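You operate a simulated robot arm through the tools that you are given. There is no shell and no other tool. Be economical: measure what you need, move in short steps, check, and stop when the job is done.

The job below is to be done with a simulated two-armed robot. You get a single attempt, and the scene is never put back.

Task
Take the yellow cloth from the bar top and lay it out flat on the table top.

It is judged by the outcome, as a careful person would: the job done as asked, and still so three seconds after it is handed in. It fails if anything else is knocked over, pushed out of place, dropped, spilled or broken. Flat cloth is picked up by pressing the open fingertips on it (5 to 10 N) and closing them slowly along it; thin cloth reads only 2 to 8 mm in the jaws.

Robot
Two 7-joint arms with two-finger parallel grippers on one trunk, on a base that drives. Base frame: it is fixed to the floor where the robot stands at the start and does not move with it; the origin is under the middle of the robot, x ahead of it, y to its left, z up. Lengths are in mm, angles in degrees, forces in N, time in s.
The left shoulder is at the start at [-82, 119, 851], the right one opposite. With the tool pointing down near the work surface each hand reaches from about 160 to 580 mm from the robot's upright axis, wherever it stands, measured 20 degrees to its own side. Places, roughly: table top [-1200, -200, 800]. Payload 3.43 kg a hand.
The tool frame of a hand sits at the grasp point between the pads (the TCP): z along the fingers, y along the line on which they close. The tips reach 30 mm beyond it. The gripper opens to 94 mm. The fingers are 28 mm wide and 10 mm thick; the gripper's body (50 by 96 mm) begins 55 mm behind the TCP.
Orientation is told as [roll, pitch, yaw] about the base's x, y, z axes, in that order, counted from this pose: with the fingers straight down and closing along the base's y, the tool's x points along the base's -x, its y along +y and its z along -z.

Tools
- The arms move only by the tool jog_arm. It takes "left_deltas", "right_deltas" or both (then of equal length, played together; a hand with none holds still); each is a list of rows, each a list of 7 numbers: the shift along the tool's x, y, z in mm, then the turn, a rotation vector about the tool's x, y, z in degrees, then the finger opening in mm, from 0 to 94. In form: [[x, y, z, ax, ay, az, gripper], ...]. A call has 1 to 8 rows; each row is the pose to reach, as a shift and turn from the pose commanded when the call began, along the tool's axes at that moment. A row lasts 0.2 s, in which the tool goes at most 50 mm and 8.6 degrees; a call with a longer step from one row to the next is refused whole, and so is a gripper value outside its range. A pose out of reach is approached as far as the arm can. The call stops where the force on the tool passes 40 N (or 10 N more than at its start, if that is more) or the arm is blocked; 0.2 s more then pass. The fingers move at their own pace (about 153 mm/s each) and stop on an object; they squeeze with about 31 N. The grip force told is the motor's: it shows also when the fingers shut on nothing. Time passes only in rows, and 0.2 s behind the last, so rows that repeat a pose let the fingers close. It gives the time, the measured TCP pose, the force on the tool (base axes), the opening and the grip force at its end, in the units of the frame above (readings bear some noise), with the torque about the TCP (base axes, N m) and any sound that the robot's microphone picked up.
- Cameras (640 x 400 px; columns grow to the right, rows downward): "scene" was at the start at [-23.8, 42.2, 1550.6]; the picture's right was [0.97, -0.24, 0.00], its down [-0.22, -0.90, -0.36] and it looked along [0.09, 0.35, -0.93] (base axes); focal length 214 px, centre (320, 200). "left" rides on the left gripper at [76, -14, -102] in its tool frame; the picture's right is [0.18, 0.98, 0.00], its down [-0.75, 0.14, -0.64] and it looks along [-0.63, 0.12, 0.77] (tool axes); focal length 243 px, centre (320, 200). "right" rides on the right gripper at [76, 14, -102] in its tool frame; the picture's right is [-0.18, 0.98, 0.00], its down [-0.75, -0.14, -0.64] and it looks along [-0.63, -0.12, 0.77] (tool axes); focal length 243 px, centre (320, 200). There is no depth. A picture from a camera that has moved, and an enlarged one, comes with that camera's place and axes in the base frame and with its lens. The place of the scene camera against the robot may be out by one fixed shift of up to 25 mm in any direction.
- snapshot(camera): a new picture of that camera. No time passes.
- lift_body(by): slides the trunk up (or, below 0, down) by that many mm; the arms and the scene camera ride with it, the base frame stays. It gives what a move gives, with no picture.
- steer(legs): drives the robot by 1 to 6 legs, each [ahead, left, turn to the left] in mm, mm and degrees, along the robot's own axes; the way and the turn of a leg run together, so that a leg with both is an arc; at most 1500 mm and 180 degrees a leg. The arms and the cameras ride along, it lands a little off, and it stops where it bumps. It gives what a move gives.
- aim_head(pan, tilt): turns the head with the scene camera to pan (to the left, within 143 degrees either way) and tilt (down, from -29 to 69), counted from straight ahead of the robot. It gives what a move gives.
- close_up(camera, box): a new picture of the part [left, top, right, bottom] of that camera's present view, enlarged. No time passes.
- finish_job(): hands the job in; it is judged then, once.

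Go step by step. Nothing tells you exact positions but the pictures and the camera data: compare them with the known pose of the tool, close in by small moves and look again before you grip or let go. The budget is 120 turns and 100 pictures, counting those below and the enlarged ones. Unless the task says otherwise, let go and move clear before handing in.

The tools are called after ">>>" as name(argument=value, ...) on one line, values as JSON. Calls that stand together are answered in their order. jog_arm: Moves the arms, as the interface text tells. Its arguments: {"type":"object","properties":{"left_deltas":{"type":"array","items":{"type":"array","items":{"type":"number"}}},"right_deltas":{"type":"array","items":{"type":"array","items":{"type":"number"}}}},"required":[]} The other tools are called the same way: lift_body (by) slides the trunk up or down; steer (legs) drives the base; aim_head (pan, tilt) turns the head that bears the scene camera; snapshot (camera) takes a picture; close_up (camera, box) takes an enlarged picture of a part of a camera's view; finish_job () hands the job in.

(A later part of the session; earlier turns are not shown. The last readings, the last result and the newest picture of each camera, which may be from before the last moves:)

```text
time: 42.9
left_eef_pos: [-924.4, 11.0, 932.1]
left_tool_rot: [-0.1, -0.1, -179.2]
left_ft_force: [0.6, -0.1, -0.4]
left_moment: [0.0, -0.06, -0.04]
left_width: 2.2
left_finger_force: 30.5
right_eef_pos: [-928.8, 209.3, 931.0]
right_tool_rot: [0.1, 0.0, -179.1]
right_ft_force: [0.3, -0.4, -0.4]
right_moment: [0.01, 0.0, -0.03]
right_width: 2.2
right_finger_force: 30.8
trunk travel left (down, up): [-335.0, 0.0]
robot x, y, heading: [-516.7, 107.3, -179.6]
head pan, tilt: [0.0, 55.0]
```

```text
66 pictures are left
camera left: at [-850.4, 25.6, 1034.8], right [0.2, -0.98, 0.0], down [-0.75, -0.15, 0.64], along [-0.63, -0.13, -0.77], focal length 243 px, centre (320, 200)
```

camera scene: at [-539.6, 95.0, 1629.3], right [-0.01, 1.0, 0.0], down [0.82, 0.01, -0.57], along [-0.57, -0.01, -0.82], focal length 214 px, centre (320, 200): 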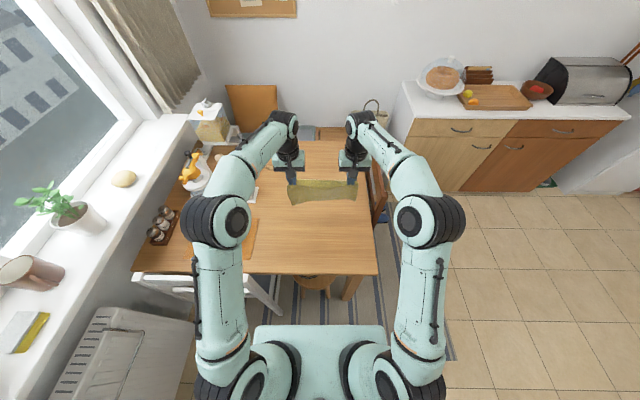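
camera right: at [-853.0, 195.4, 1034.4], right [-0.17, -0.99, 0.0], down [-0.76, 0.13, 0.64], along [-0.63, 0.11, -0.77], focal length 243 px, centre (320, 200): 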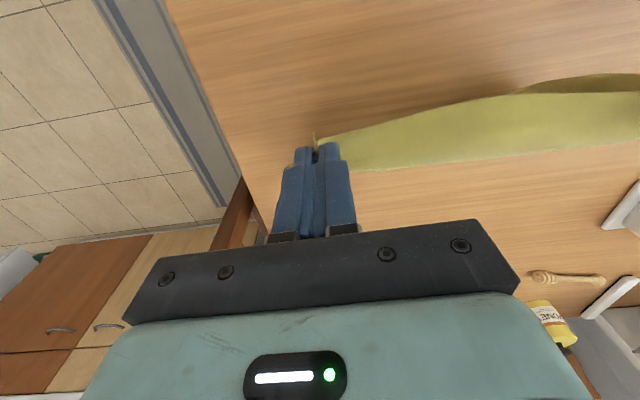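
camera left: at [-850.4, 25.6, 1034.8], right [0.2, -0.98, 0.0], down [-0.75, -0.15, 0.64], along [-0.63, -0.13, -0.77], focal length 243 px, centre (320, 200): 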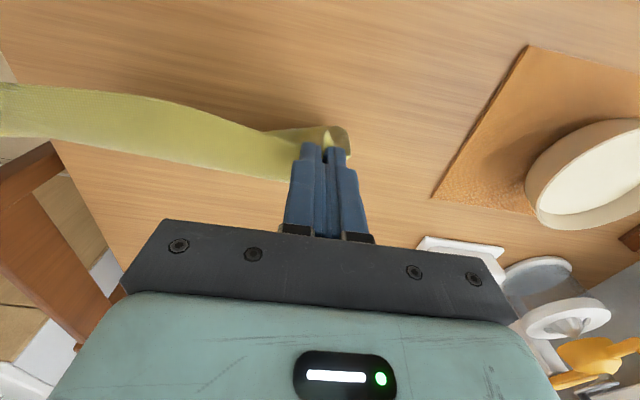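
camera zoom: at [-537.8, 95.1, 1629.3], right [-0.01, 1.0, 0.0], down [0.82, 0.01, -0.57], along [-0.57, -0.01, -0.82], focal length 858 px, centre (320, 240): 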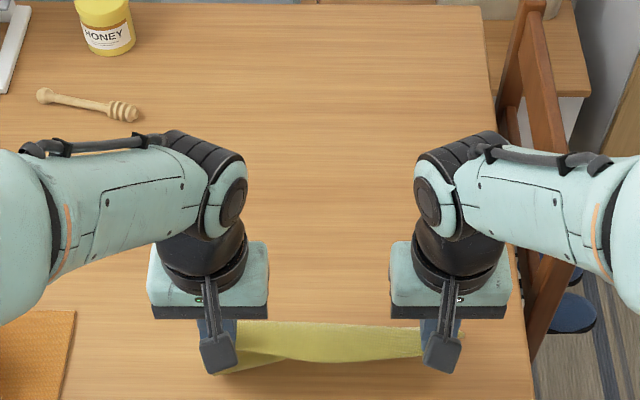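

The cloth now trails forward, but there isn't enough table left in front of the near edge. I'll lift, go back out, and repeat the same drag starting further away.

>>> jog_arm(left_deltas=[[0, 0, -45, 0, 0, 0, 0], [-30, 0, -80, 0, 0, 0, 0], [-75, 0, -100, 0, 0, 0, 0], [-120, 0, -100, 0, 0, 0, 0], [-160, 0, -90, 0, 0, 0, 0], [-164, 0, -50, 0, 0, 0, 0], [-164, 0, -35, 0, 0, 0, 0], [-164, 0, -35, 0, 0, 0, 0]], right_deltas=[[0, 0, -45, 0, 0, 0, 0], [-30, 0, -80, 0, 0, 0, 0], [-75, 0, -100, 0, 0, 0, 0], [-120, 0, -100, 0, 0, 0, 0], [-155, 0, -90, 0, 0, 0, 0], [-160, 0, -50, 0, 0, 0, 0], [-160, 0, -35, 0, 0, 0, 0], [-160, 0, -35, 0, 0, 0, 0]])

>>> jog_arm(left_deltas=[[0, 0, 8, 0, 0, 0, 0], [5, 0, 20, 0, 0, 0, 0], [12, 0, 30, 0, 0, 0, 0], [24, 0, 36, 0, 0, 0, 0], [40, 0, 38, 0, 0, 0, 0], [55, 0, 40, 0, 0, 0, 0], [70, 0, 42, 0, 0, 0, 0], [85, 0, 45, 0, 0, 0, 0]], right_deltas=[[0, 0, 8, 0, 0, 0, 0], [5, 0, 20, 0, 0, 0, 0], [12, 0, 30, 0, 0, 0, 0], [24, 0, 36, 0, 0, 0, 0], [40, 0, 38, 0, 0, 0, 0], [55, 0, 40, 0, 0, 0, 0], [70, 0, 42, 0, 0, 0, 0], [85, 0, 45, 0, 0, 0, 0]])

>>> close_up(camera="scene", box=[240, 140, 400, 240])

>>> snapshot(camera="left")

```text
time: 44.7
left_eef_pos: [-1090.9, 8.1, 966.7]
left_tool_rot: [0.0, 0.0, -179.2]
left_ft_force: [0.4, 1.6, 0.1]
left_moment: [0.05, 0.0, -0.04]
left_width: 1.8
left_finger_force: 30.8
right_eef_pos: [-1089.5, 207.0, 965.6]
right_tool_rot: [0.0, 0.0, -179.3]
right_ft_force: [0.3, -0.9, 0.3]
right_moment: [0.0, -0.03, -0.03]
right_width: 2.1
right_finger_force: 31.1
trunk travel left (down, up): [-335.0, 0.0]
robot x, y, heading: [-516.4, 106.6, -179.1]
head pan, tilt: [0.0, 55.0]
```

```text
time: 46.5
left_eef_pos: [-1005.0, 9.3, 921.5]
left_tool_rot: [0.0, 0.0, -179.2]
left_ft_force: [0.3, -0.2, 0.1]
left_moment: [0.0, 0.0, -0.02]
left_width: 1.9
left_finger_force: 31.1
right_eef_pos: [-1004.6, 206.2, 920.0]
right_tool_rot: [0.0, 0.0, -179.3]
right_ft_force: [0.5, 0.6, 0.1]
right_moment: [-0.02, 0.02, 0.0]
right_width: 2.0
right_finger_force: 30.6
trunk travel left (down, up): [-335.0, 0.0]
robot x, y, heading: [-515.0, 105.9, -179.3]
head pan, tilt: [0.0, 55.0]
```

```text
4.00 times, centred on (320, 190) of scene
camera zoom: at [-537.9, 95.1, 1629.3], right [-0.01, 1.0, 0.0], down [0.82, 0.01, -0.57], along [-0.57, -0.01, -0.82], focal length 858 px, centre (320, 240)
```

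zoom: 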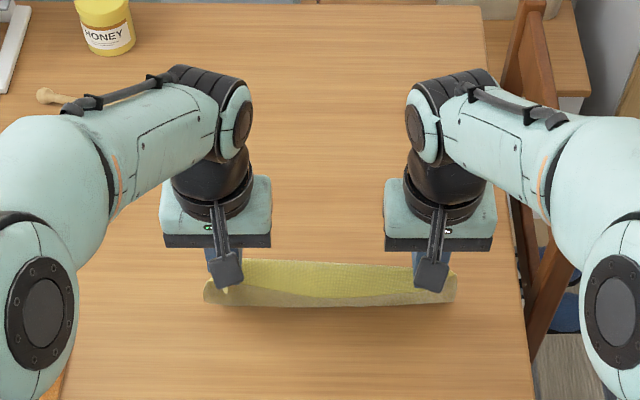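

```text
64 pictures are left
camera left: at [-929.5, 24.3, 1025.0], right [0.2, -0.98, 0.0], down [-0.75, -0.15, 0.64], along [-0.63, -0.13, -0.77], focal length 243 px, centre (320, 200)
```

left: 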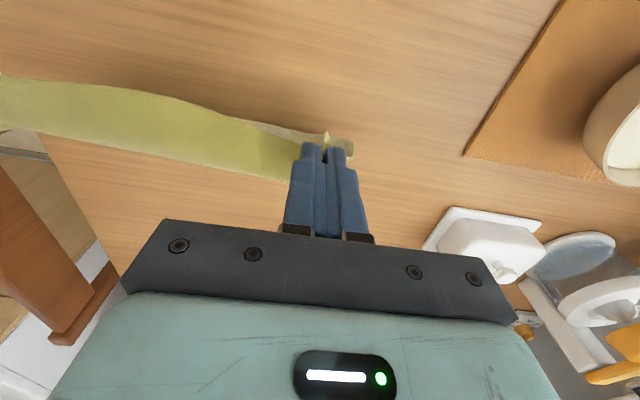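

It's trailing now, with the hands at x ≈ -1005 and the free edge at about -1023 on the table. I'll keep pulling back and coming down.

>>> jog_arm(left_deltas=[[15, 0, 1, 0, 0, 0, 0], [30, 0, 3, 0, 0, 0, 0], [45, 0, 6, 0, 0, 0, 0], [60, 0, 10, 0, 0, 0, 0], [75, 0, 15, 0, 0, 0, 0], [90, 0, 20, 0, 0, 0, 0], [102, 0, 26, 0, 0, 0, 0]], right_deltas=[[15, 0, 1, 0, 0, 0, 0], [30, 0, 3, 0, 0, 0, 0], [45, 0, 6, 0, 0, 0, 0], [60, 0, 10, 0, 0, 0, 0], [75, 0, 15, 0, 0, 0, 0], [90, 0, 20, 0, 0, 0, 0], [102, 0, 26, 0, 0, 0, 0]])

>>> close_up(camera="scene", box=[240, 160, 400, 260])

>>> snapshot(camera="left")

>>> snapshot(camera="right")

```text
time: 48.1
left_eef_pos: [-903.5, 11.0, 895.7]
left_tool_rot: [0.1, 0.0, -179.3]
left_ft_force: [0.2, 0.8, 0.2]
left_moment: [0.04, -0.01, -0.03]
left_width: 2.3
left_finger_force: 31.0
right_eef_pos: [-903.2, 208.6, 894.4]
right_tool_rot: [0.0, 0.0, -179.0]
right_ft_force: [-0.9, -0.1, -0.2]
right_moment: [0.0, -0.03, -0.03]
right_width: 2.0
right_finger_force: 30.9
trunk travel left (down, up): [-335.0, 0.0]
robot x, y, heading: [-517.5, 107.4, -179.1]
head pan, tilt: [0.0, 55.0]
```

```text
4.00 times, centred on (320, 210) of scene
camera zoom: at [-538.3, 95.1, 1629.3], right [-0.01, 1.0, 0.0], down [0.82, 0.01, -0.57], along [-0.57, -0.01, -0.82], focal length 858 px, centre (320, 160)
```

zoom: 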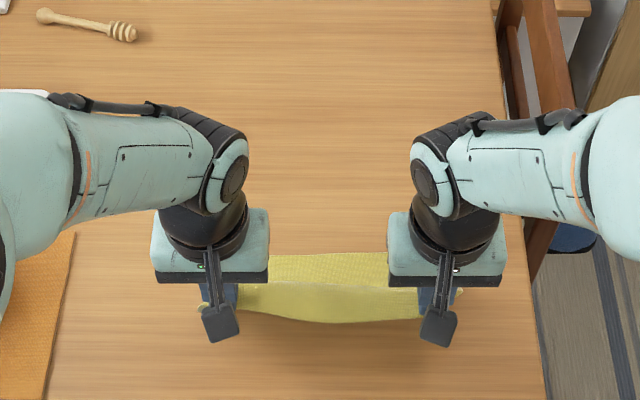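

```text
62 pictures are left
camera left: at [-828.0, 25.4, 998.4], right [0.2, -0.98, 0.0], down [-0.75, -0.15, 0.64], along [-0.63, -0.13, -0.77], focal length 243 px, centre (320, 200)
```

left: 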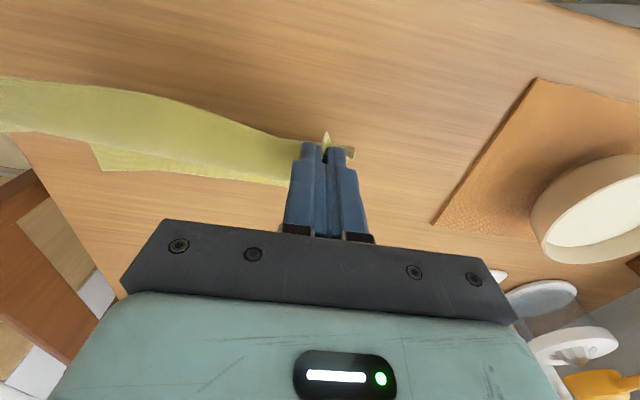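

```text
61 pictures are left
camera right: at [-826.9, 195.1, 997.6], right [-0.17, -0.99, 0.0], down [-0.76, 0.13, 0.64], along [-0.63, 0.11, -0.77], focal length 243 px, centre (320, 200)
```

right: 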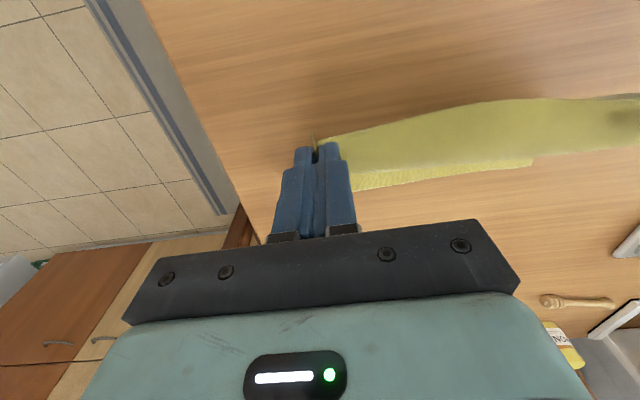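

The free edge is on the table near x = -980 and lagging well behind the hands. I'll keep drawing back at a low height to take up the slack.

>>> jog_arm(left_deltas=[[15, 0, 2, 0, 0, 0, 0], [30, 0, 5, 0, 0, 0, 0], [45, 0, 9, 0, 0, 0, 0], [60, 0, 14, 0, 0, 0, 0]], right_deltas=[[15, 0, 2, 0, 0, 0, 0], [30, 0, 5, 0, 0, 0, 0], [45, 0, 9, 0, 0, 0, 0], [60, 0, 14, 0, 0, 0, 0]])

>>> close_up(camera="scene", box=[240, 170, 400, 270])

>>> snapshot(camera="left")

>>> snapshot(camera="right")

```text
time: 49.1
left_eef_pos: [-842.2, 12.6, 881.1]
left_tool_rot: [0.0, 0.0, -179.1]
left_ft_force: [0.2, 0.0, 0.9]
left_moment: [0.03, 0.02, -0.07]
left_width: 2.2
left_finger_force: 31.0
right_eef_pos: [-842.2, 208.7, 880.7]
right_tool_rot: [0.1, 0.1, -179.2]
right_ft_force: [0.2, -0.4, 0.0]
right_moment: [0.01, 0.03, -0.05]
right_width: 2.1
right_finger_force: 31.2
trunk travel left (down, up): [-335.0, 0.0]
robot x, y, heading: [-518.0, 106.4, -179.1]
head pan, tilt: [0.0, 55.0]
```

```text
4.00 times, centred on (320, 220) of scene
camera zoom: at [-538.0, 95.1, 1629.3], right [-0.01, 1.0, 0.0], down [0.82, 0.01, -0.57], along [-0.57, -0.01, -0.82], focal length 858 px, centre (320, 120)
```

zoom: 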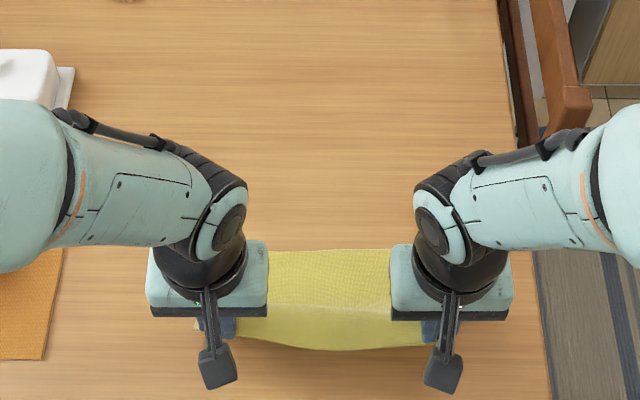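

```text
59 pictures are left
camera left: at [-767.0, 27.0, 984.2], right [0.2, -0.98, 0.0], down [-0.75, -0.15, 0.64], along [-0.63, -0.13, -0.77], focal length 243 px, centre (320, 200)
```

left: 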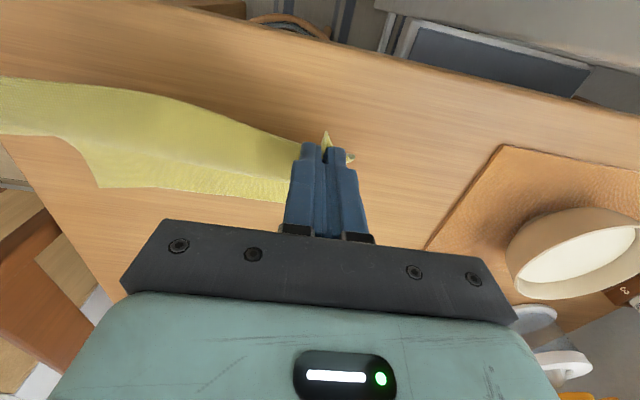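

```text
58 pictures are left
camera right: at [-766.0, 196.2, 983.9], right [-0.17, -0.99, 0.0], down [-0.76, 0.13, 0.64], along [-0.63, 0.11, -0.77], focal length 243 px, centre (320, 200)
```

right: 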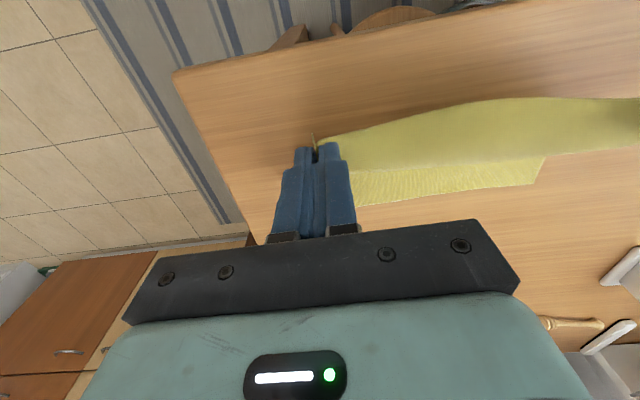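

The picture of the folds isn't clear, so I'll take enlarged views before going on.

>>> close_up(camera="right", box=[260, 70, 580, 270])

>>> close_up(camera="left", box=[40, 70, 360, 270])

>>> close_up(camera="scene", box=[272, 225, 368, 285])

```text
2.00 times, centred on (420, 170) of right
camera zoom: at [-766.0, 196.2, 983.9], right [-0.17, -0.99, 0.0], down [-0.76, 0.13, 0.64], along [-0.63, 0.11, -0.77], focal length 485 px, centre (120, 260)
```

zoom: 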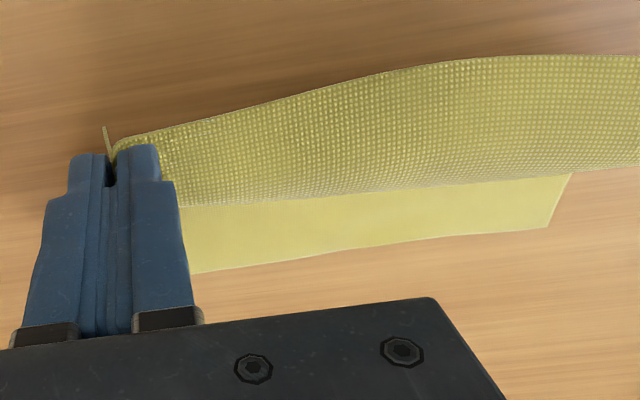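

```text
2.00 times, centred on (200, 170) of left
camera zoom: at [-767.0, 27.0, 984.2], right [0.2, -0.98, 0.0], down [-0.75, -0.15, 0.64], along [-0.63, -0.13, -0.77], focal length 485 px, centre (560, 260)
```

zoom: 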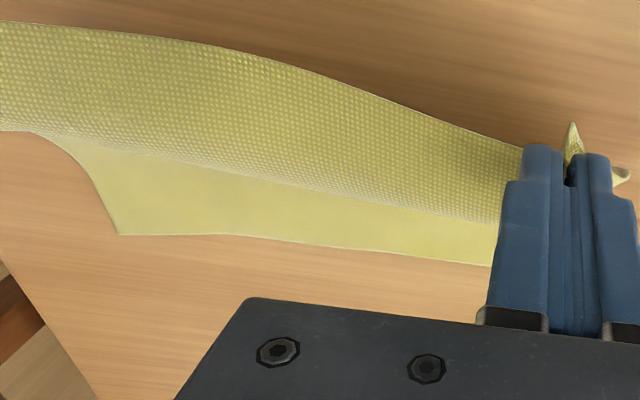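

```text
6.67 times, centred on (320, 255) of scene
camera zoom: at [-538.0, 95.1, 1629.3], right [-0.01, 1.0, 0.0], down [0.82, 0.01, -0.57], along [-0.57, -0.01, -0.82], focal length 1430 px, centre (320, -167)
```

zoom: 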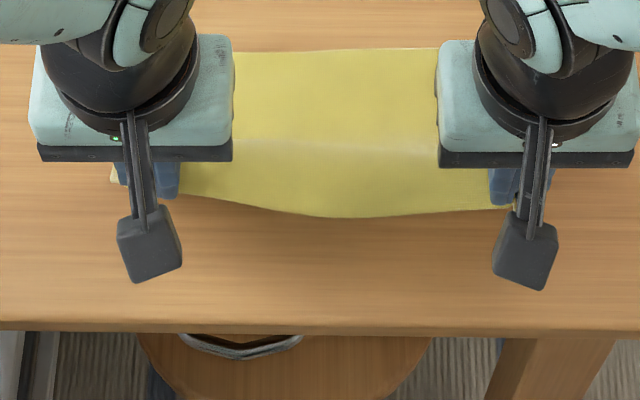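

The cloth drops steeply from the hem onto the table and then runs on as a flat strip. The plan is to set the hem down at x ≈ -818 and release it. After that I'll press on the far edge and slide it forward to pull out the slack.

>>> jog_arm(left_deltas=[[8, 0, 10, 0, 0, 0, 0], [14, 0, 18, 0, 0, 0, 0], [18, 0, 26, 0, 0, 0, 0], [21, 0, 34, 0, 0, 0, 0], [24, 0, 40, 0, 0, 0, 0], [24, 0, 45, 0, 0, 0, 0]], right_deltas=[[8, 0, 10, 0, 0, 0, 0], [14, 0, 18, 0, 0, 0, 0], [18, 0, 26, 0, 0, 0, 0], [21, 0, 34, 0, 0, 0, 0], [24, 0, 40, 0, 0, 0, 0], [24, 0, 45, 0, 0, 0, 0]])

>>> snapshot(camera="right")

>>> close_up(camera="scene", box=[240, 180, 400, 280])

```text
time: 50.5
left_eef_pos: [-819.7, 12.1, 836.1]
left_tool_rot: [0.0, 0.0, -179.3]
left_ft_force: [0.3, 0.2, 0.4]
left_moment: [0.02, 0.03, -0.04]
left_width: 2.2
left_finger_force: 31.2
right_eef_pos: [-819.9, 208.1, 835.5]
right_tool_rot: [0.0, 0.0, -179.3]
right_ft_force: [0.9, 0.1, 0.5]
right_moment: [0.0, -0.01, -0.03]
right_width: 2.2
right_finger_force: 31.0
trunk travel left (down, up): [-335.0, 0.0]
robot x, y, heading: [-517.0, 108.5, -179.3]
head pan, tilt: [0.0, 55.0]
```

```text
54 pictures are left
camera right: at [-743.3, 196.4, 940.0], right [-0.17, -0.99, 0.0], down [-0.76, 0.13, 0.64], along [-0.63, 0.11, -0.77], focal length 243 px, centre (320, 200)
```

right: 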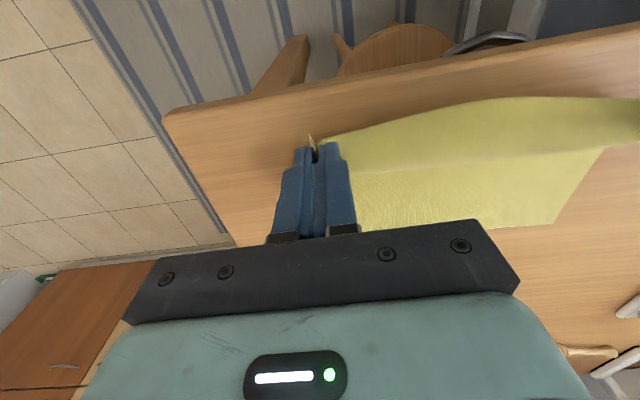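

```text
4.00 times, centred on (320, 230) of scene
camera zoom: at [-538.8, 95.1, 1629.3], right [-0.01, 1.0, 0.0], down [0.82, 0.01, -0.57], along [-0.57, -0.01, -0.82], focal length 858 px, centre (320, 80)
```

zoom: 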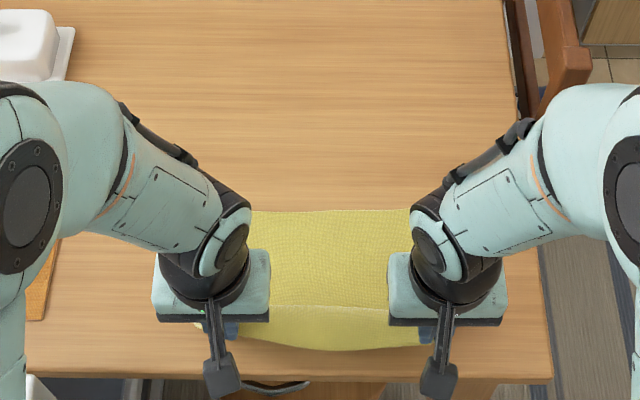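

The far edge stayed put at x = -946 and about 100 mm now lies flat. I'll draw back another 22 mm at this low height.

>>> jog_arm(left_deltas=[[5, 0, 1, 0, 0, 0, 0], [10, 0, 1, 0, 0, 0, 0], [16, 0, 1, 0, 0, 0, 0], [22, 0, 1, 0, 0, 0, 0]], right_deltas=[[5, 0, 1, 0, 0, 0, 0], [10, 0, 1, 0, 0, 0, 0], [16, 0, 1, 0, 0, 0, 0], [22, 0, 1, 0, 0, 0, 0]])

>>> close_up(camera="scene", box=[240, 180, 400, 280])

>>> snapshot(camera="left")

>>> close_up(camera="right", box=[260, 70, 580, 270])

```text
time: 51.5
left_eef_pos: [-798.0, 11.5, 836.2]
left_tool_rot: [0.0, 0.0, -179.2]
left_ft_force: [-0.3, 0.1, 0.2]
left_moment: [-0.01, 0.01, -0.03]
left_width: 1.9
left_finger_force: 31.5
right_eef_pos: [-797.3, 209.9, 836.0]
right_tool_rot: [-0.1, 0.0, -179.1]
right_ft_force: [1.0, -0.4, -0.4]
right_moment: [-0.03, -0.01, -0.02]
right_width: 2.2
right_finger_force: 30.7
trunk travel left (down, up): [-335.0, 0.0]
robot x, y, heading: [-517.3, 103.9, -179.4]
head pan, tilt: [0.0, 55.0]
```

```text
4.00 times, centred on (320, 230) of scene
camera zoom: at [-538.3, 95.1, 1629.3], right [-0.01, 1.0, 0.0], down [0.82, 0.01, -0.57], along [-0.57, -0.01, -0.82], focal length 858 px, centre (320, 80)
```

zoom: 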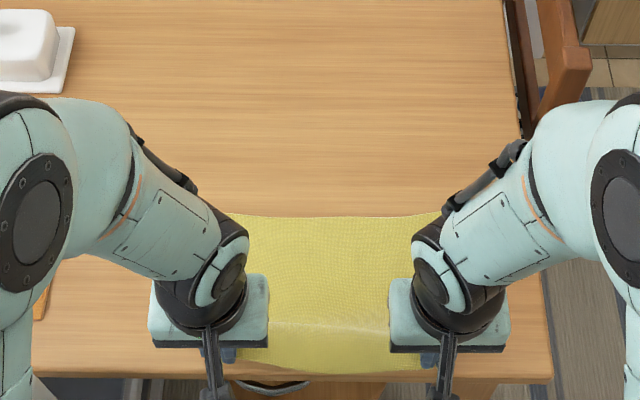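

```text
51 pictures are left
camera left: at [-722.8, 27.2, 938.5], right [0.2, -0.98, 0.0], down [-0.75, -0.15, 0.64], along [-0.63, -0.13, -0.77], focal length 243 px, centre (320, 200)
```

left: 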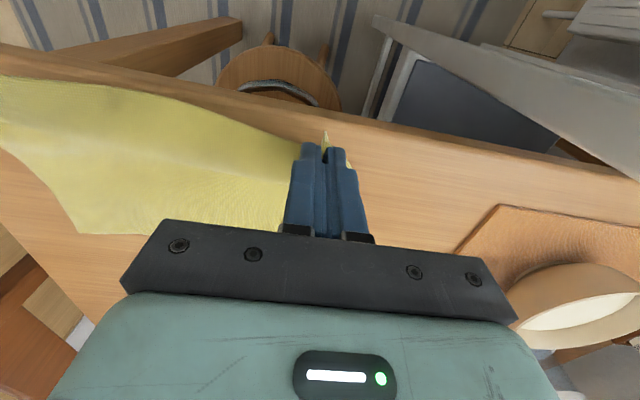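

```text
2.00 times, centred on (420, 170) of right
camera zoom: at [-720.6, 196.7, 938.6], right [-0.17, -0.99, 0.0], down [-0.76, 0.13, 0.64], along [-0.63, 0.11, -0.77], focal length 485 px, centre (120, 260)
```

zoom: 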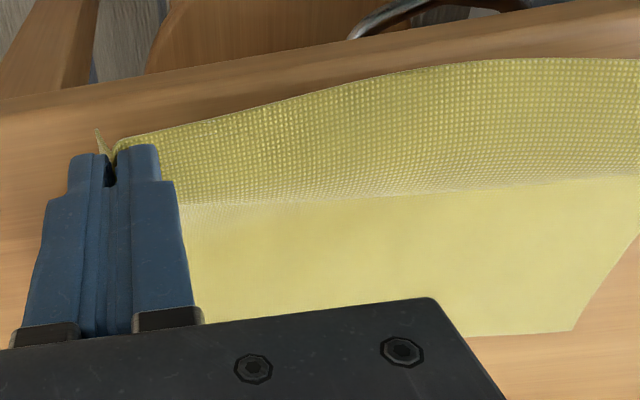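

Nearly all of it is flat now, but the hem is close to the table edge. I'll lower to light contact and open slowly to release, so the gathered cloth spreads back.

>>> jog_arm(left_deltas=[[0, 0, 4, 0, 0, 0, 0], [-3, 0, 6, 0, 0, 0, 0], [-3, 0, 6, 0, 0, 0, 10], [-3, 0, 6, 0, 0, 0, 20], [-3, 0, 6, 0, 0, 0, 30], [-3, 0, 6, 0, 0, 0, 40], [-3, 0, 6, 0, 0, 0, 46]], right_deltas=[[0, 0, 4, 0, 0, 0, 0], [-3, 0, 6, 0, 0, 0, 0], [-3, 0, 6, 0, 0, 0, 10], [-3, 0, 6, 0, 0, 0, 20], [-3, 0, 6, 0, 0, 0, 30], [-3, 0, 6, 0, 0, 0, 40], [-3, 0, 6, 0, 0, 0, 46]])

>>> snapshot(camera="left")

>>> snapshot(camera="right")

```text
time: 53.1
left_eef_pos: [-800.7, 11.8, 830.8]
left_tool_rot: [0.0, 0.0, -179.2]
left_ft_force: [-0.6, 0.2, 0.3]
left_moment: [0.0, -0.01, 0.03]
left_width: 46.0
left_finger_force: 0.0
right_eef_pos: [-800.1, 210.2, 829.5]
right_tool_rot: [-0.1, -0.1, -179.2]
right_ft_force: [0.3, -0.7, -0.3]
right_moment: [-0.01, 0.02, -0.01]
right_width: 46.2
right_finger_force: 0.1
trunk travel left (down, up): [-335.0, 0.0]
robot x, y, heading: [-520.4, 106.3, -179.2]
head pan, tilt: [0.0, 55.0]
```

```text
49 pictures are left
camera left: at [-725.9, 27.6, 932.5], right [0.2, -0.98, 0.0], down [-0.75, -0.15, 0.64], along [-0.63, -0.13, -0.77], focal length 243 px, centre (320, 200)
```

left: 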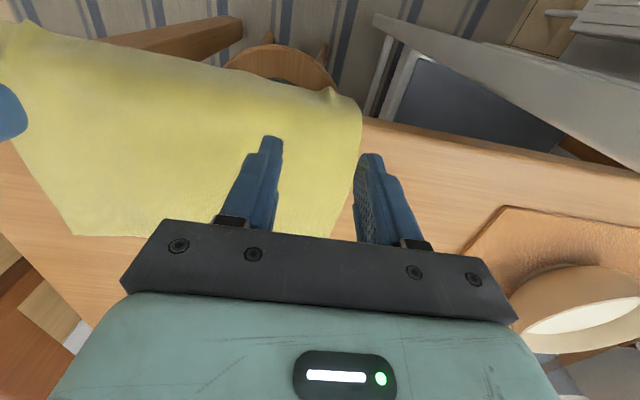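

```text
48 pictures are left
camera right: at [-724.3, 196.8, 932.0], right [-0.17, -0.99, 0.0], down [-0.76, 0.13, 0.64], along [-0.63, 0.11, -0.77], focal length 243 px, centre (320, 200)
```

right: 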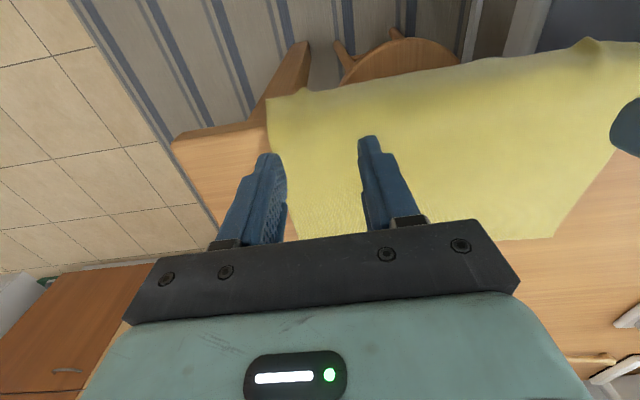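

The released hem sprang out flat, and the cloth is spread with about 30–40 mm hanging over the table's front edge. I'll lift clear and view it from above.

>>> jog_arm(left_deltas=[[0, 0, -20, 0, 0, 0, 46], [0, 0, -60, 0, 0, 0, 46], [-40, 0, -80, 0, 0, 0, 40], [-80, 0, -80, 0, 0, 0, 36], [-110, 0, -80, 0, 0, 0, 36]], right_deltas=[[0, 0, -20, 0, 0, 0, 46], [0, 0, -60, 0, 0, 0, 46], [-40, 0, -80, 0, 0, 0, 40], [-80, 0, -80, 0, 0, 0, 36], [-110, 0, -80, 0, 0, 0, 36]])

>>> snapshot(camera="left")

>>> close_up(camera="scene", box=[240, 180, 400, 280])

>>> snapshot(camera="right")

```text
time: 54.3
left_eef_pos: [-912.7, 9.5, 910.2]
left_tool_rot: [0.0, 0.1, -179.1]
left_ft_force: [-0.3, 0.6, 1.4]
left_moment: [0.01, -0.01, 0.02]
left_width: 35.8
left_finger_force: 0.1
right_eef_pos: [-912.4, 209.8, 907.7]
right_tool_rot: [-0.1, 0.1, -179.1]
right_ft_force: [-0.3, -1.2, 0.7]
right_moment: [0.01, -0.03, -0.03]
right_width: 35.9
right_finger_force: 0.1
trunk travel left (down, up): [-335.0, 0.0]
robot x, y, heading: [-518.2, 107.0, -179.1]
head pan, tilt: [0.0, 55.0]
```

```text
47 pictures are left
camera left: at [-837.5, 24.0, 1012.6], right [0.2, -0.98, 0.0], down [-0.75, -0.15, 0.64], along [-0.63, -0.13, -0.77], focal length 243 px, centre (320, 200)
```

left: 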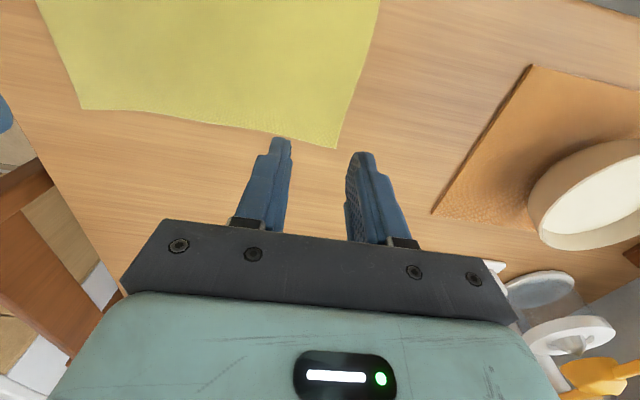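

```text
4.00 times, centred on (320, 230) of scene
camera zoom: at [-539.5, 94.9, 1629.3], right [-0.01, 1.0, 0.0], down [0.82, 0.01, -0.57], along [-0.57, -0.01, -0.82], focal length 858 px, centre (320, 80)
```

zoom: 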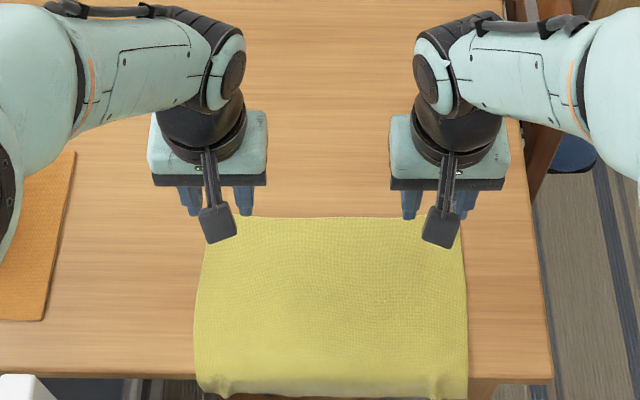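

```text
45 pictures are left
camera right: at [-836.0, 195.8, 1012.1], right [-0.17, -0.99, 0.0], down [-0.76, 0.13, 0.64], along [-0.63, 0.11, -0.77], focal length 243 px, centre (320, 200)
```

right: 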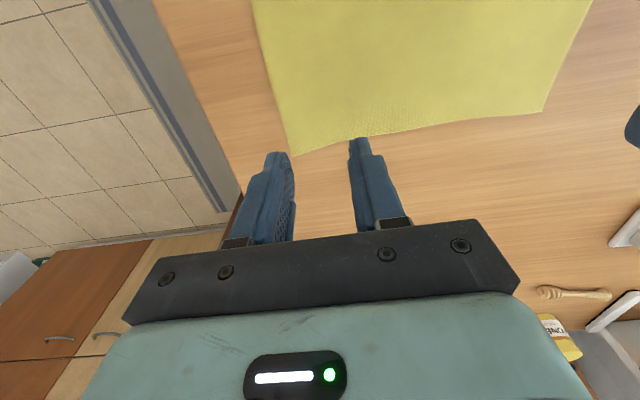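

The cloth is flat, with its far edge at x ≈ -946 and the near hem slightly over the table's front edge. I'll press on it near the far edge with both hands and slide it about 90 mm forward.

>>> jog_arm(left_deltas=[[0, -25, 10, 0, 0, 0, 36], [0, -31, 40, 0, 0, 0, 36], [0, -31, 65, 0, 0, 0, 36], [0, -31, 78, 0, 0, 0, 36], [0, -31, 82, 0, 0, 0, 36]], right_deltas=[[0, 20, 10, 0, 0, 0, 36], [0, 20, 40, 0, 0, 0, 36], [0, 20, 65, 0, 0, 0, 36], [0, 20, 76, 0, 0, 0, 36], [0, 20, 80, 0, 0, 0, 36]])

```text
time: 55.5
left_eef_pos: [-912.6, 41.5, 826.4]
left_tool_rot: [0.1, -0.1, -179.3]
left_ft_force: [0.7, 0.2, 0.3]
left_moment: [-0.03, 0.0, -0.02]
left_width: 36.0
left_finger_force: 0.2
right_eef_pos: [-910.3, 188.5, 829.0]
right_tool_rot: [0.0, 0.0, -179.2]
right_ft_force: [-0.4, -0.9, -0.8]
right_moment: [0.0, 0.02, -0.01]
right_width: 36.0
right_finger_force: 0.0
trunk travel left (down, up): [-335.0, 0.0]
robot x, y, heading: [-520.6, 105.8, -179.1]
head pan, tilt: [0.0, 55.0]
```

>>> jog_arm(left_deltas=[[0, 0, 2, 0, 0, 0, 36], [0, 0, 4, 0, 0, 0, 36]], right_deltas=[[0, 0, 2, 0, 0, 0, 36], [0, 0, 4, 0, 0, 0, 36]])

```text
time: 56.1
left_eef_pos: [-910.4, 39.7, 824.1]
left_tool_rot: [0.0, 0.0, -179.2]
left_ft_force: [-0.1, -0.3, -0.1]
left_moment: [0.0, -0.02, 0.02]
left_width: 35.7
left_finger_force: 0.0
right_eef_pos: [-910.0, 188.6, 824.3]
right_tool_rot: [0.0, 0.1, -179.1]
right_ft_force: [0.2, 0.6, 0.0]
right_moment: [0.02, -0.01, 0.0]
right_width: 35.9
right_finger_force: 0.0
trunk travel left (down, up): [-335.0, 0.0]
robot x, y, heading: [-517.4, 107.8, -179.2]
head pan, tilt: [0.0, 55.0]
```

Still no contact, so I'll keep going down in small steps.

>>> jog_arm(left_deltas=[[0, 0, 2, 0, 0, 0, 36], [0, 0, 4, 0, 0, 0, 36]], right_deltas=[[0, 0, 2, 0, 0, 0, 36], [0, 0, 4, 0, 0, 0, 36]])

>>> snapshot(camera="left")

```text
time: 56.7
left_eef_pos: [-911.6, 40.7, 820.1]
left_tool_rot: [0.0, 0.0, -179.2]
left_ft_force: [-0.6, 0.7, 0.2]
left_moment: [0.01, 0.0, -0.01]
left_width: 36.2
left_finger_force: 0.0
right_eef_pos: [-910.6, 187.8, 820.5]
right_tool_rot: [0.1, 0.0, -179.1]
right_ft_force: [0.1, -0.3, -0.6]
right_moment: [0.0, -0.03, 0.0]
right_width: 36.1
right_finger_force: 0.0
trunk travel left (down, up): [-335.0, 0.0]
robot x, y, heading: [-517.6, 107.0, -179.2]
head pan, tilt: [0.0, 55.0]
```

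```text
44 pictures are left
camera left: at [-836.7, 56.0, 922.9], right [0.2, -0.98, 0.0], down [-0.75, -0.15, 0.64], along [-0.63, -0.13, -0.77], focal length 243 px, centre (320, 200)
```

left: 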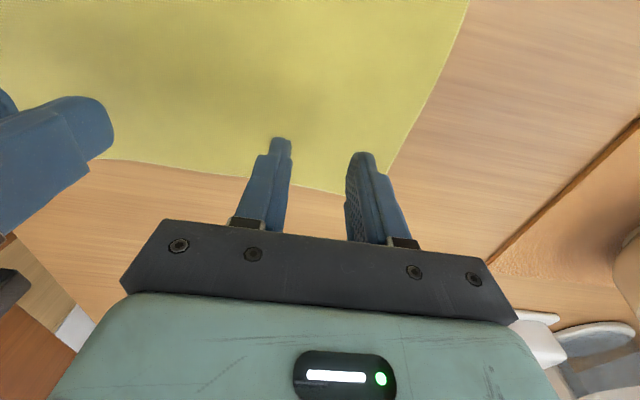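

>>> jog_arm(left_deltas=[[0, 0, 2, 0, 0, 0, 36], [0, 0, 4, 0, 0, 0, 36], [0, 0, 6, 0, 0, 0, 36]], right_deltas=[[0, 0, 2, 0, 0, 0, 36], [0, 0, 4, 0, 0, 0, 36], [0, 0, 6, 0, 0, 0, 36]])

>>> jog_arm(left_deltas=[[0, 0, 1, 0, 0, 0, 36], [0, 0, 3, 0, 0, 0, 36]], right_deltas=[[0, 0, 1, 0, 0, 0, 36], [0, 0, 3, 0, 0, 0, 36]])

```text
time: 57.5
left_eef_pos: [-910.7, 41.7, 813.2]
left_tool_rot: [-0.1, 0.0, -179.2]
left_ft_force: [0.2, 0.0, 0.2]
left_moment: [-0.01, 0.02, 0.01]
left_width: 36.0
left_finger_force: 0.0
right_eef_pos: [-910.2, 188.3, 814.6]
right_tool_rot: [0.0, 0.0, -179.2]
right_ft_force: [-0.5, 0.1, 0.3]
right_moment: [0.01, 0.01, -0.02]
right_width: 35.8
right_finger_force: 0.0
trunk travel left (down, up): [-335.0, 0.0]
robot x, y, heading: [-518.2, 106.2, -179.1]
head pan, tilt: [0.0, 55.0]
```

```text
time: 58.1
left_eef_pos: [-910.5, 42.0, 810.0]
left_tool_rot: [0.0, -0.1, -179.2]
left_ft_force: [-0.5, 0.1, -0.4]
left_moment: [0.0, 0.01, 0.02]
left_width: 36.0
left_finger_force: 0.0
right_eef_pos: [-908.8, 187.6, 811.4]
right_tool_rot: [0.0, 0.0, -179.1]
right_ft_force: [-0.1, -0.4, 0.1]
right_moment: [0.0, 0.0, 0.03]
right_width: 36.2
right_finger_force: 0.1
trunk travel left (down, up): [-335.0, 0.0]
robot x, y, heading: [-517.1, 106.2, -179.3]
head pan, tilt: [0.0, 55.0]
```

>>> jog_arm(left_deltas=[[0, 0, 2, 0, 0, 0, 36], [0, 0, 4, 0, 0, 0, 36], [0, 0, 6, 0, 0, 0, 36]], right_deltas=[[0, 0, 3, 0, 0, 0, 36], [0, 0, 5, 0, 0, 0, 36], [0, 0, 7, 0, 0, 0, 36]])

>>> jog_arm(left_deltas=[[0, 0, 1, 0, 0, 0, 36], [0, 0, 3, 0, 0, 0, 36]], right_deltas=[[0, 0, 1, 0, 0, 0, 36], [0, 0, 3, 0, 0, 0, 36]])

```text
time: 58.9
left_eef_pos: [-910.8, 40.1, 805.8]
left_tool_rot: [0.0, 0.0, -179.0]
left_ft_force: [0.0, -0.4, -0.3]
left_moment: [-0.01, 0.0, -0.01]
left_width: 35.9
left_finger_force: 0.2
right_eef_pos: [-908.9, 187.6, 805.6]
right_tool_rot: [0.0, 0.0, -179.1]
right_ft_force: [-1.1, -0.2, -0.1]
right_moment: [0.02, -0.02, 0.0]
right_width: 35.8
right_finger_force: 0.1
trunk travel left (down, up): [-335.0, 0.0]
robot x, y, heading: [-515.3, 108.0, -179.6]
head pan, tilt: [0.0, 55.0]
```

```text
time: 59.5
left_eef_pos: [-910.2, 40.5, 801.7]
left_tool_rot: [0.0, 0.0, -179.3]
left_ft_force: [0.8, 0.4, 0.4]
left_moment: [0.04, 0.0, -0.02]
left_width: 36.0
left_finger_force: 0.1
right_eef_pos: [-909.4, 188.1, 802.5]
right_tool_rot: [0.0, 0.0, -179.2]
right_ft_force: [0.5, 0.1, -0.2]
right_moment: [-0.02, 0.0, -0.05]
right_width: 36.0
right_finger_force: 0.0
trunk travel left (down, up): [-335.0, 0.0]
robot x, y, heading: [-518.0, 106.0, -179.2]
head pan, tilt: [0.0, 55.0]
```

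Still no contact with the tips at about z = 772. I'll check the picture and keep stepping down.

>>> jog_arm(left_deltas=[[0, 0, 2, 0, 0, 0, 36], [0, 0, 4, 0, 0, 0, 36]], right_deltas=[[0, 0, 2, 0, 0, 0, 36], [0, 0, 5, 0, 0, 0, 36]])

>>> snapshot(camera="left")

>>> snapshot(camera="right")

```text
time: 60.1
left_eef_pos: [-909.9, 42.1, 799.7]
left_tool_rot: [0.0, 0.0, -179.2]
left_ft_force: [-0.2, 1.4, 0.8]
left_moment: [-0.02, -0.02, 0.01]
left_width: 35.9
left_finger_force: 0.1
right_eef_pos: [-907.9, 188.6, 796.3]
right_tool_rot: [0.0, 0.0, -179.2]
right_ft_force: [1.0, 0.7, 0.2]
right_moment: [0.02, -0.02, 0.04]
right_width: 36.0
right_finger_force: 0.1
trunk travel left (down, up): [-335.0, 0.0]
robot x, y, heading: [-517.0, 105.3, -179.0]
head pan, tilt: [0.0, 55.0]
```

```text
43 pictures are left
camera left: at [-835.8, 56.6, 900.8], right [0.2, -0.98, 0.0], down [-0.75, -0.15, 0.64], along [-0.63, -0.13, -0.77], focal length 243 px, centre (320, 200)
```

left: 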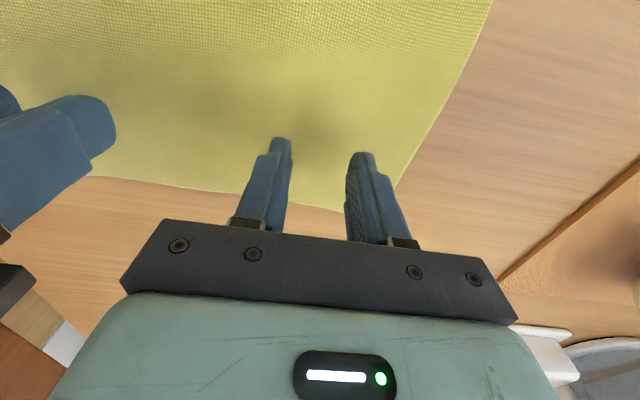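

```text
42 pictures are left
camera right: at [-833.1, 175.6, 900.2], right [-0.17, -0.99, 0.0], down [-0.76, 0.13, 0.64], along [-0.63, 0.11, -0.77], focal length 243 px, centre (320, 200)
```

right: 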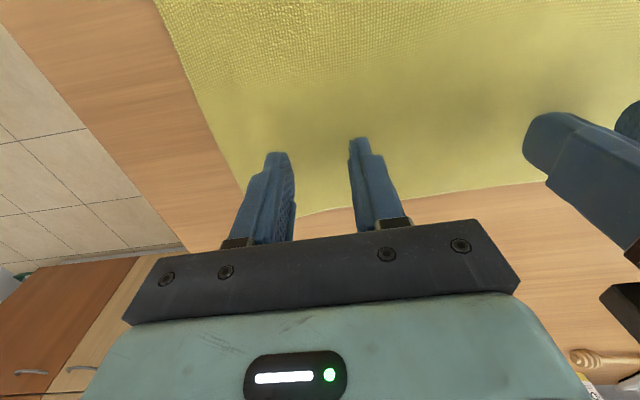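

>>> jog_arm(left_deltas=[[0, 0, 3, 0, 0, 0, 36], [0, 0, 5, 0, 0, 0, 36], [0, 0, 7, 0, 0, 0, 36]], right_deltas=[[0, 0, 2, 0, 0, 0, 36], [0, 0, 4, 0, 0, 0, 36], [0, 0, 6, 0, 0, 0, 36]])

>>> jog_arm(left_deltas=[[0, 0, 1, 0, 0, 0, 36], [0, 0, 3, 0, 0, 0, 36]], right_deltas=[[0, 0, 1, 0, 0, 0, 36], [0, 0, 3, 0, 0, 0, 36]])

>>> jog_arm(left_deltas=[[0, 0, 1, 0, 0, 0, 36], [0, 0, 3, 0, 0, 0, 36]], right_deltas=[[0, 0, 1, 0, 0, 0, 36], [0, 0, 3, 0, 0, 0, 36]])

```text
time: 60.9
left_eef_pos: [-910.8, 41.5, 790.7]
left_tool_rot: [-0.1, 0.0, -179.2]
left_ft_force: [-0.9, -0.2, -0.5]
left_moment: [0.03, 0.02, 0.01]
left_width: 35.9
left_finger_force: 0.0
right_eef_pos: [-909.1, 187.7, 792.2]
right_tool_rot: [0.0, 0.0, -179.1]
right_ft_force: [1.0, 0.1, -0.2]
right_moment: [0.0, 0.01, -0.03]
right_width: 36.0
right_finger_force: 0.0
trunk travel left (down, up): [-335.0, 0.0]
robot x, y, heading: [-519.9, 108.2, -179.3]
head pan, tilt: [0.0, 55.0]
```

```text
time: 61.5
left_eef_pos: [-911.7, 41.2, 787.8]
left_tool_rot: [-0.1, -0.1, -179.1]
left_ft_force: [-0.6, 1.2, 0.6]
left_moment: [0.01, 0.01, 0.02]
left_width: 36.2
left_finger_force: 0.1
right_eef_pos: [-909.1, 188.3, 787.4]
right_tool_rot: [0.0, 0.1, -179.2]
right_ft_force: [0.4, -0.1, -0.6]
right_moment: [0.05, -0.04, 0.02]
right_width: 35.8
right_finger_force: 0.0
trunk travel left (down, up): [-335.0, 0.0]
robot x, y, heading: [-512.9, 108.8, -179.1]
head pan, tilt: [0.0, 55.0]
```

```text
time: 62.1
left_eef_pos: [-910.6, 41.3, 784.7]
left_tool_rot: [0.0, 0.1, -179.3]
left_ft_force: [-1.2, 0.1, -0.6]
left_moment: [-0.02, -0.02, 0.01]
left_width: 36.2
left_finger_force: 0.1
right_eef_pos: [-909.5, 188.5, 785.0]
right_tool_rot: [0.0, -0.1, -179.2]
right_ft_force: [0.4, -0.7, 0.2]
right_moment: [0.01, 0.02, 0.0]
right_width: 36.2
right_finger_force: 0.1
trunk travel left (down, up): [-335.0, 0.0]
robot x, y, heading: [-518.2, 107.0, -179.4]
head pan, tilt: [0.0, 55.0]
```

>>> jog_arm(left_deltas=[[0, 0, 1.5, 0, 0, 0, 36], [0, 0, 3, 0, 0, 0, 36], [0, 0, 4, 0, 0, 0, 36]], right_deltas=[[0, 0, 1.5, 0, 0, 0, 36], [0, 0, 3, 0, 0, 0, 36], [0, 0, 4, 0, 0, 0, 36]])

>>> jog_arm(left_deltas=[[0, 0, 1.5, 0, 0, 0, 36], [0, 0, 3, 0, 0, 0, 36]], right_deltas=[[0, 0, 1.5, 0, 0, 0, 36], [0, 0, 3, 0, 0, 0, 36]])

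>>> snapshot(camera="left")

```text
time: 62.9
left_eef_pos: [-910.0, 40.7, 781.8]
left_tool_rot: [0.0, -0.1, -179.3]
left_ft_force: [0.0, 0.3, 0.3]
left_moment: [-0.01, 0.01, -0.01]
left_width: 35.9
left_finger_force: 0.2
right_eef_pos: [-909.1, 187.2, 781.1]
right_tool_rot: [0.0, -0.1, -179.2]
right_ft_force: [-0.1, 0.8, 5.0]
right_moment: [0.01, -0.01, 0.0]
right_width: 35.7
right_finger_force: 0.1
trunk travel left (down, up): [-335.0, 0.0]
robot x, y, heading: [-518.2, 106.2, -179.4]
head pan, tilt: [0.0, 55.0]
```

```text
time: 63.5
left_eef_pos: [-910.6, 41.3, 781.0]
left_tool_rot: [0.0, -0.3, -179.2]
left_ft_force: [-1.0, -2.7, 12.9]
left_moment: [-0.18, -0.07, -0.03]
left_width: 35.7
left_finger_force: 0.0
right_eef_pos: [-910.3, 188.3, 781.1]
right_tool_rot: [0.1, -0.4, -179.1]
right_ft_force: [2.5, 4.7, 38.0]
right_moment: [0.17, -0.35, 0.02]
right_width: 36.1
right_finger_force: 0.1
trunk travel left (down, up): [-335.0, 0.0]
robot x, y, heading: [-516.3, 106.6, -179.3]
head pan, tilt: [0.0, 55.0]
```

```text
41 pictures are left
camera left: at [-835.2, 56.5, 883.6], right [0.2, -0.98, 0.0], down [-0.75, -0.15, 0.65], along [-0.63, -0.13, -0.76], focal length 243 px, centre (320, 200)
```

left: 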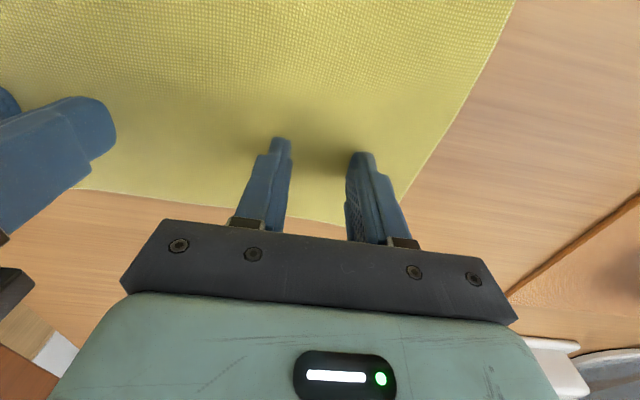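

The table top is actually at about z = 751. I'll ease to about 8–10 N and test a 24 mm slide forward.

>>> jog_arm(left_deltas=[[0, 0, -0.3, 0, 0, 0, 36], [-6, 0, -0.3, 0, 0, 0, 36], [-12, 0, -0.3, 0, 0, 0, 36], [-18, 0, -0.3, 0, 0, 0, 36], [-24, 0, -0.3, 0, 0, 0, 36]], right_deltas=[[0, 0, -2.6, 0, 0, 0, 36], [-6, 0, -2.6, 0, 0, 0, 36], [-12, 0, -2.6, 0, 0, 0, 36], [-18, 0, -2.6, 0, 0, 0, 36], [-24, 0, -2.6, 0, 0, 0, 36]])

>>> snapshot(camera="left")

>>> close_up(camera="scene", box=[240, 180, 400, 280])

```text
time: 64.0
left_eef_pos: [-911.0, 41.2, 780.8]
left_tool_rot: [0.0, -0.2, -179.1]
left_ft_force: [2.4, -2.1, 16.6]
left_moment: [-0.16, -0.15, -0.02]
left_width: 36.3
left_finger_force: 0.1
right_eef_pos: [-909.2, 186.8, 781.0]
right_tool_rot: [0.1, 0.0, -179.2]
right_ft_force: [2.5, 1.3, 15.9]
right_moment: [0.04, -0.13, 0.01]
right_width: 35.9
right_finger_force: 0.0
trunk travel left (down, up): [-335.0, 0.0]
robot x, y, heading: [-520.7, 106.2, -179.1]
head pan, tilt: [0.0, 55.0]
stopped in row 2 (left hand): the force on the tool passed its limit at 42 N (the readings are from after the stop); the commanded pose is now the measured one
```

```text
40 pictures are left
camera left: at [-836.2, 56.8, 883.8], right [0.2, -0.98, 0.0], down [-0.75, -0.15, 0.64], along [-0.63, -0.13, -0.77], focal length 243 px, centre (320, 200)
```

left: 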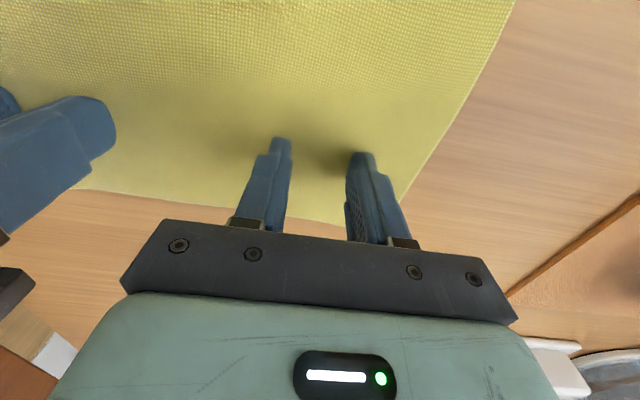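

```text
4.00 times, centred on (320, 230) of scene
camera zoom: at [-535.4, 95.0, 1629.1], right [-0.01, 1.0, 0.0], down [0.82, 0.01, -0.58], along [-0.58, -0.01, -0.82], focal length 858 px, centre (320, 80)
```

zoom: 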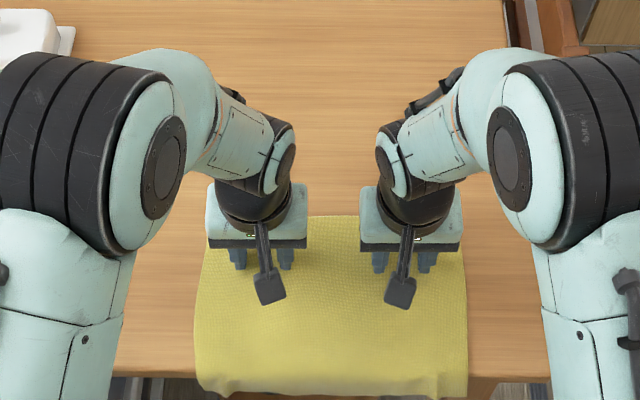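

Too much force, and the commanded pose is now reset to the measured one. I'll ease up about 1 mm and read the force.

>>> jog_arm(left_deltas=[[0, 0, -1, 0, 0, 0, 36]], right_deltas=[[0, 0, -1, 0, 0, 0, 36]])

```text
time: 64.4
left_eef_pos: [-911.0, 41.7, 781.1]
left_tool_rot: [0.1, 0.0, -179.2]
left_ft_force: [2.6, -2.0, 14.2]
left_moment: [-0.11, -0.07, 0.02]
left_width: 36.1
left_finger_force: 0.4
right_eef_pos: [-908.8, 187.6, 781.4]
right_tool_rot: [0.0, 0.0, -179.1]
right_ft_force: [0.8, 0.2, 5.8]
right_moment: [0.0, -0.01, -0.03]
right_width: 35.8
right_finger_force: 0.1
trunk travel left (down, up): [-335.0, 0.0]
robot x, y, heading: [-519.5, 108.8, -179.3]
head pan, tilt: [0.0, 55.0]
```

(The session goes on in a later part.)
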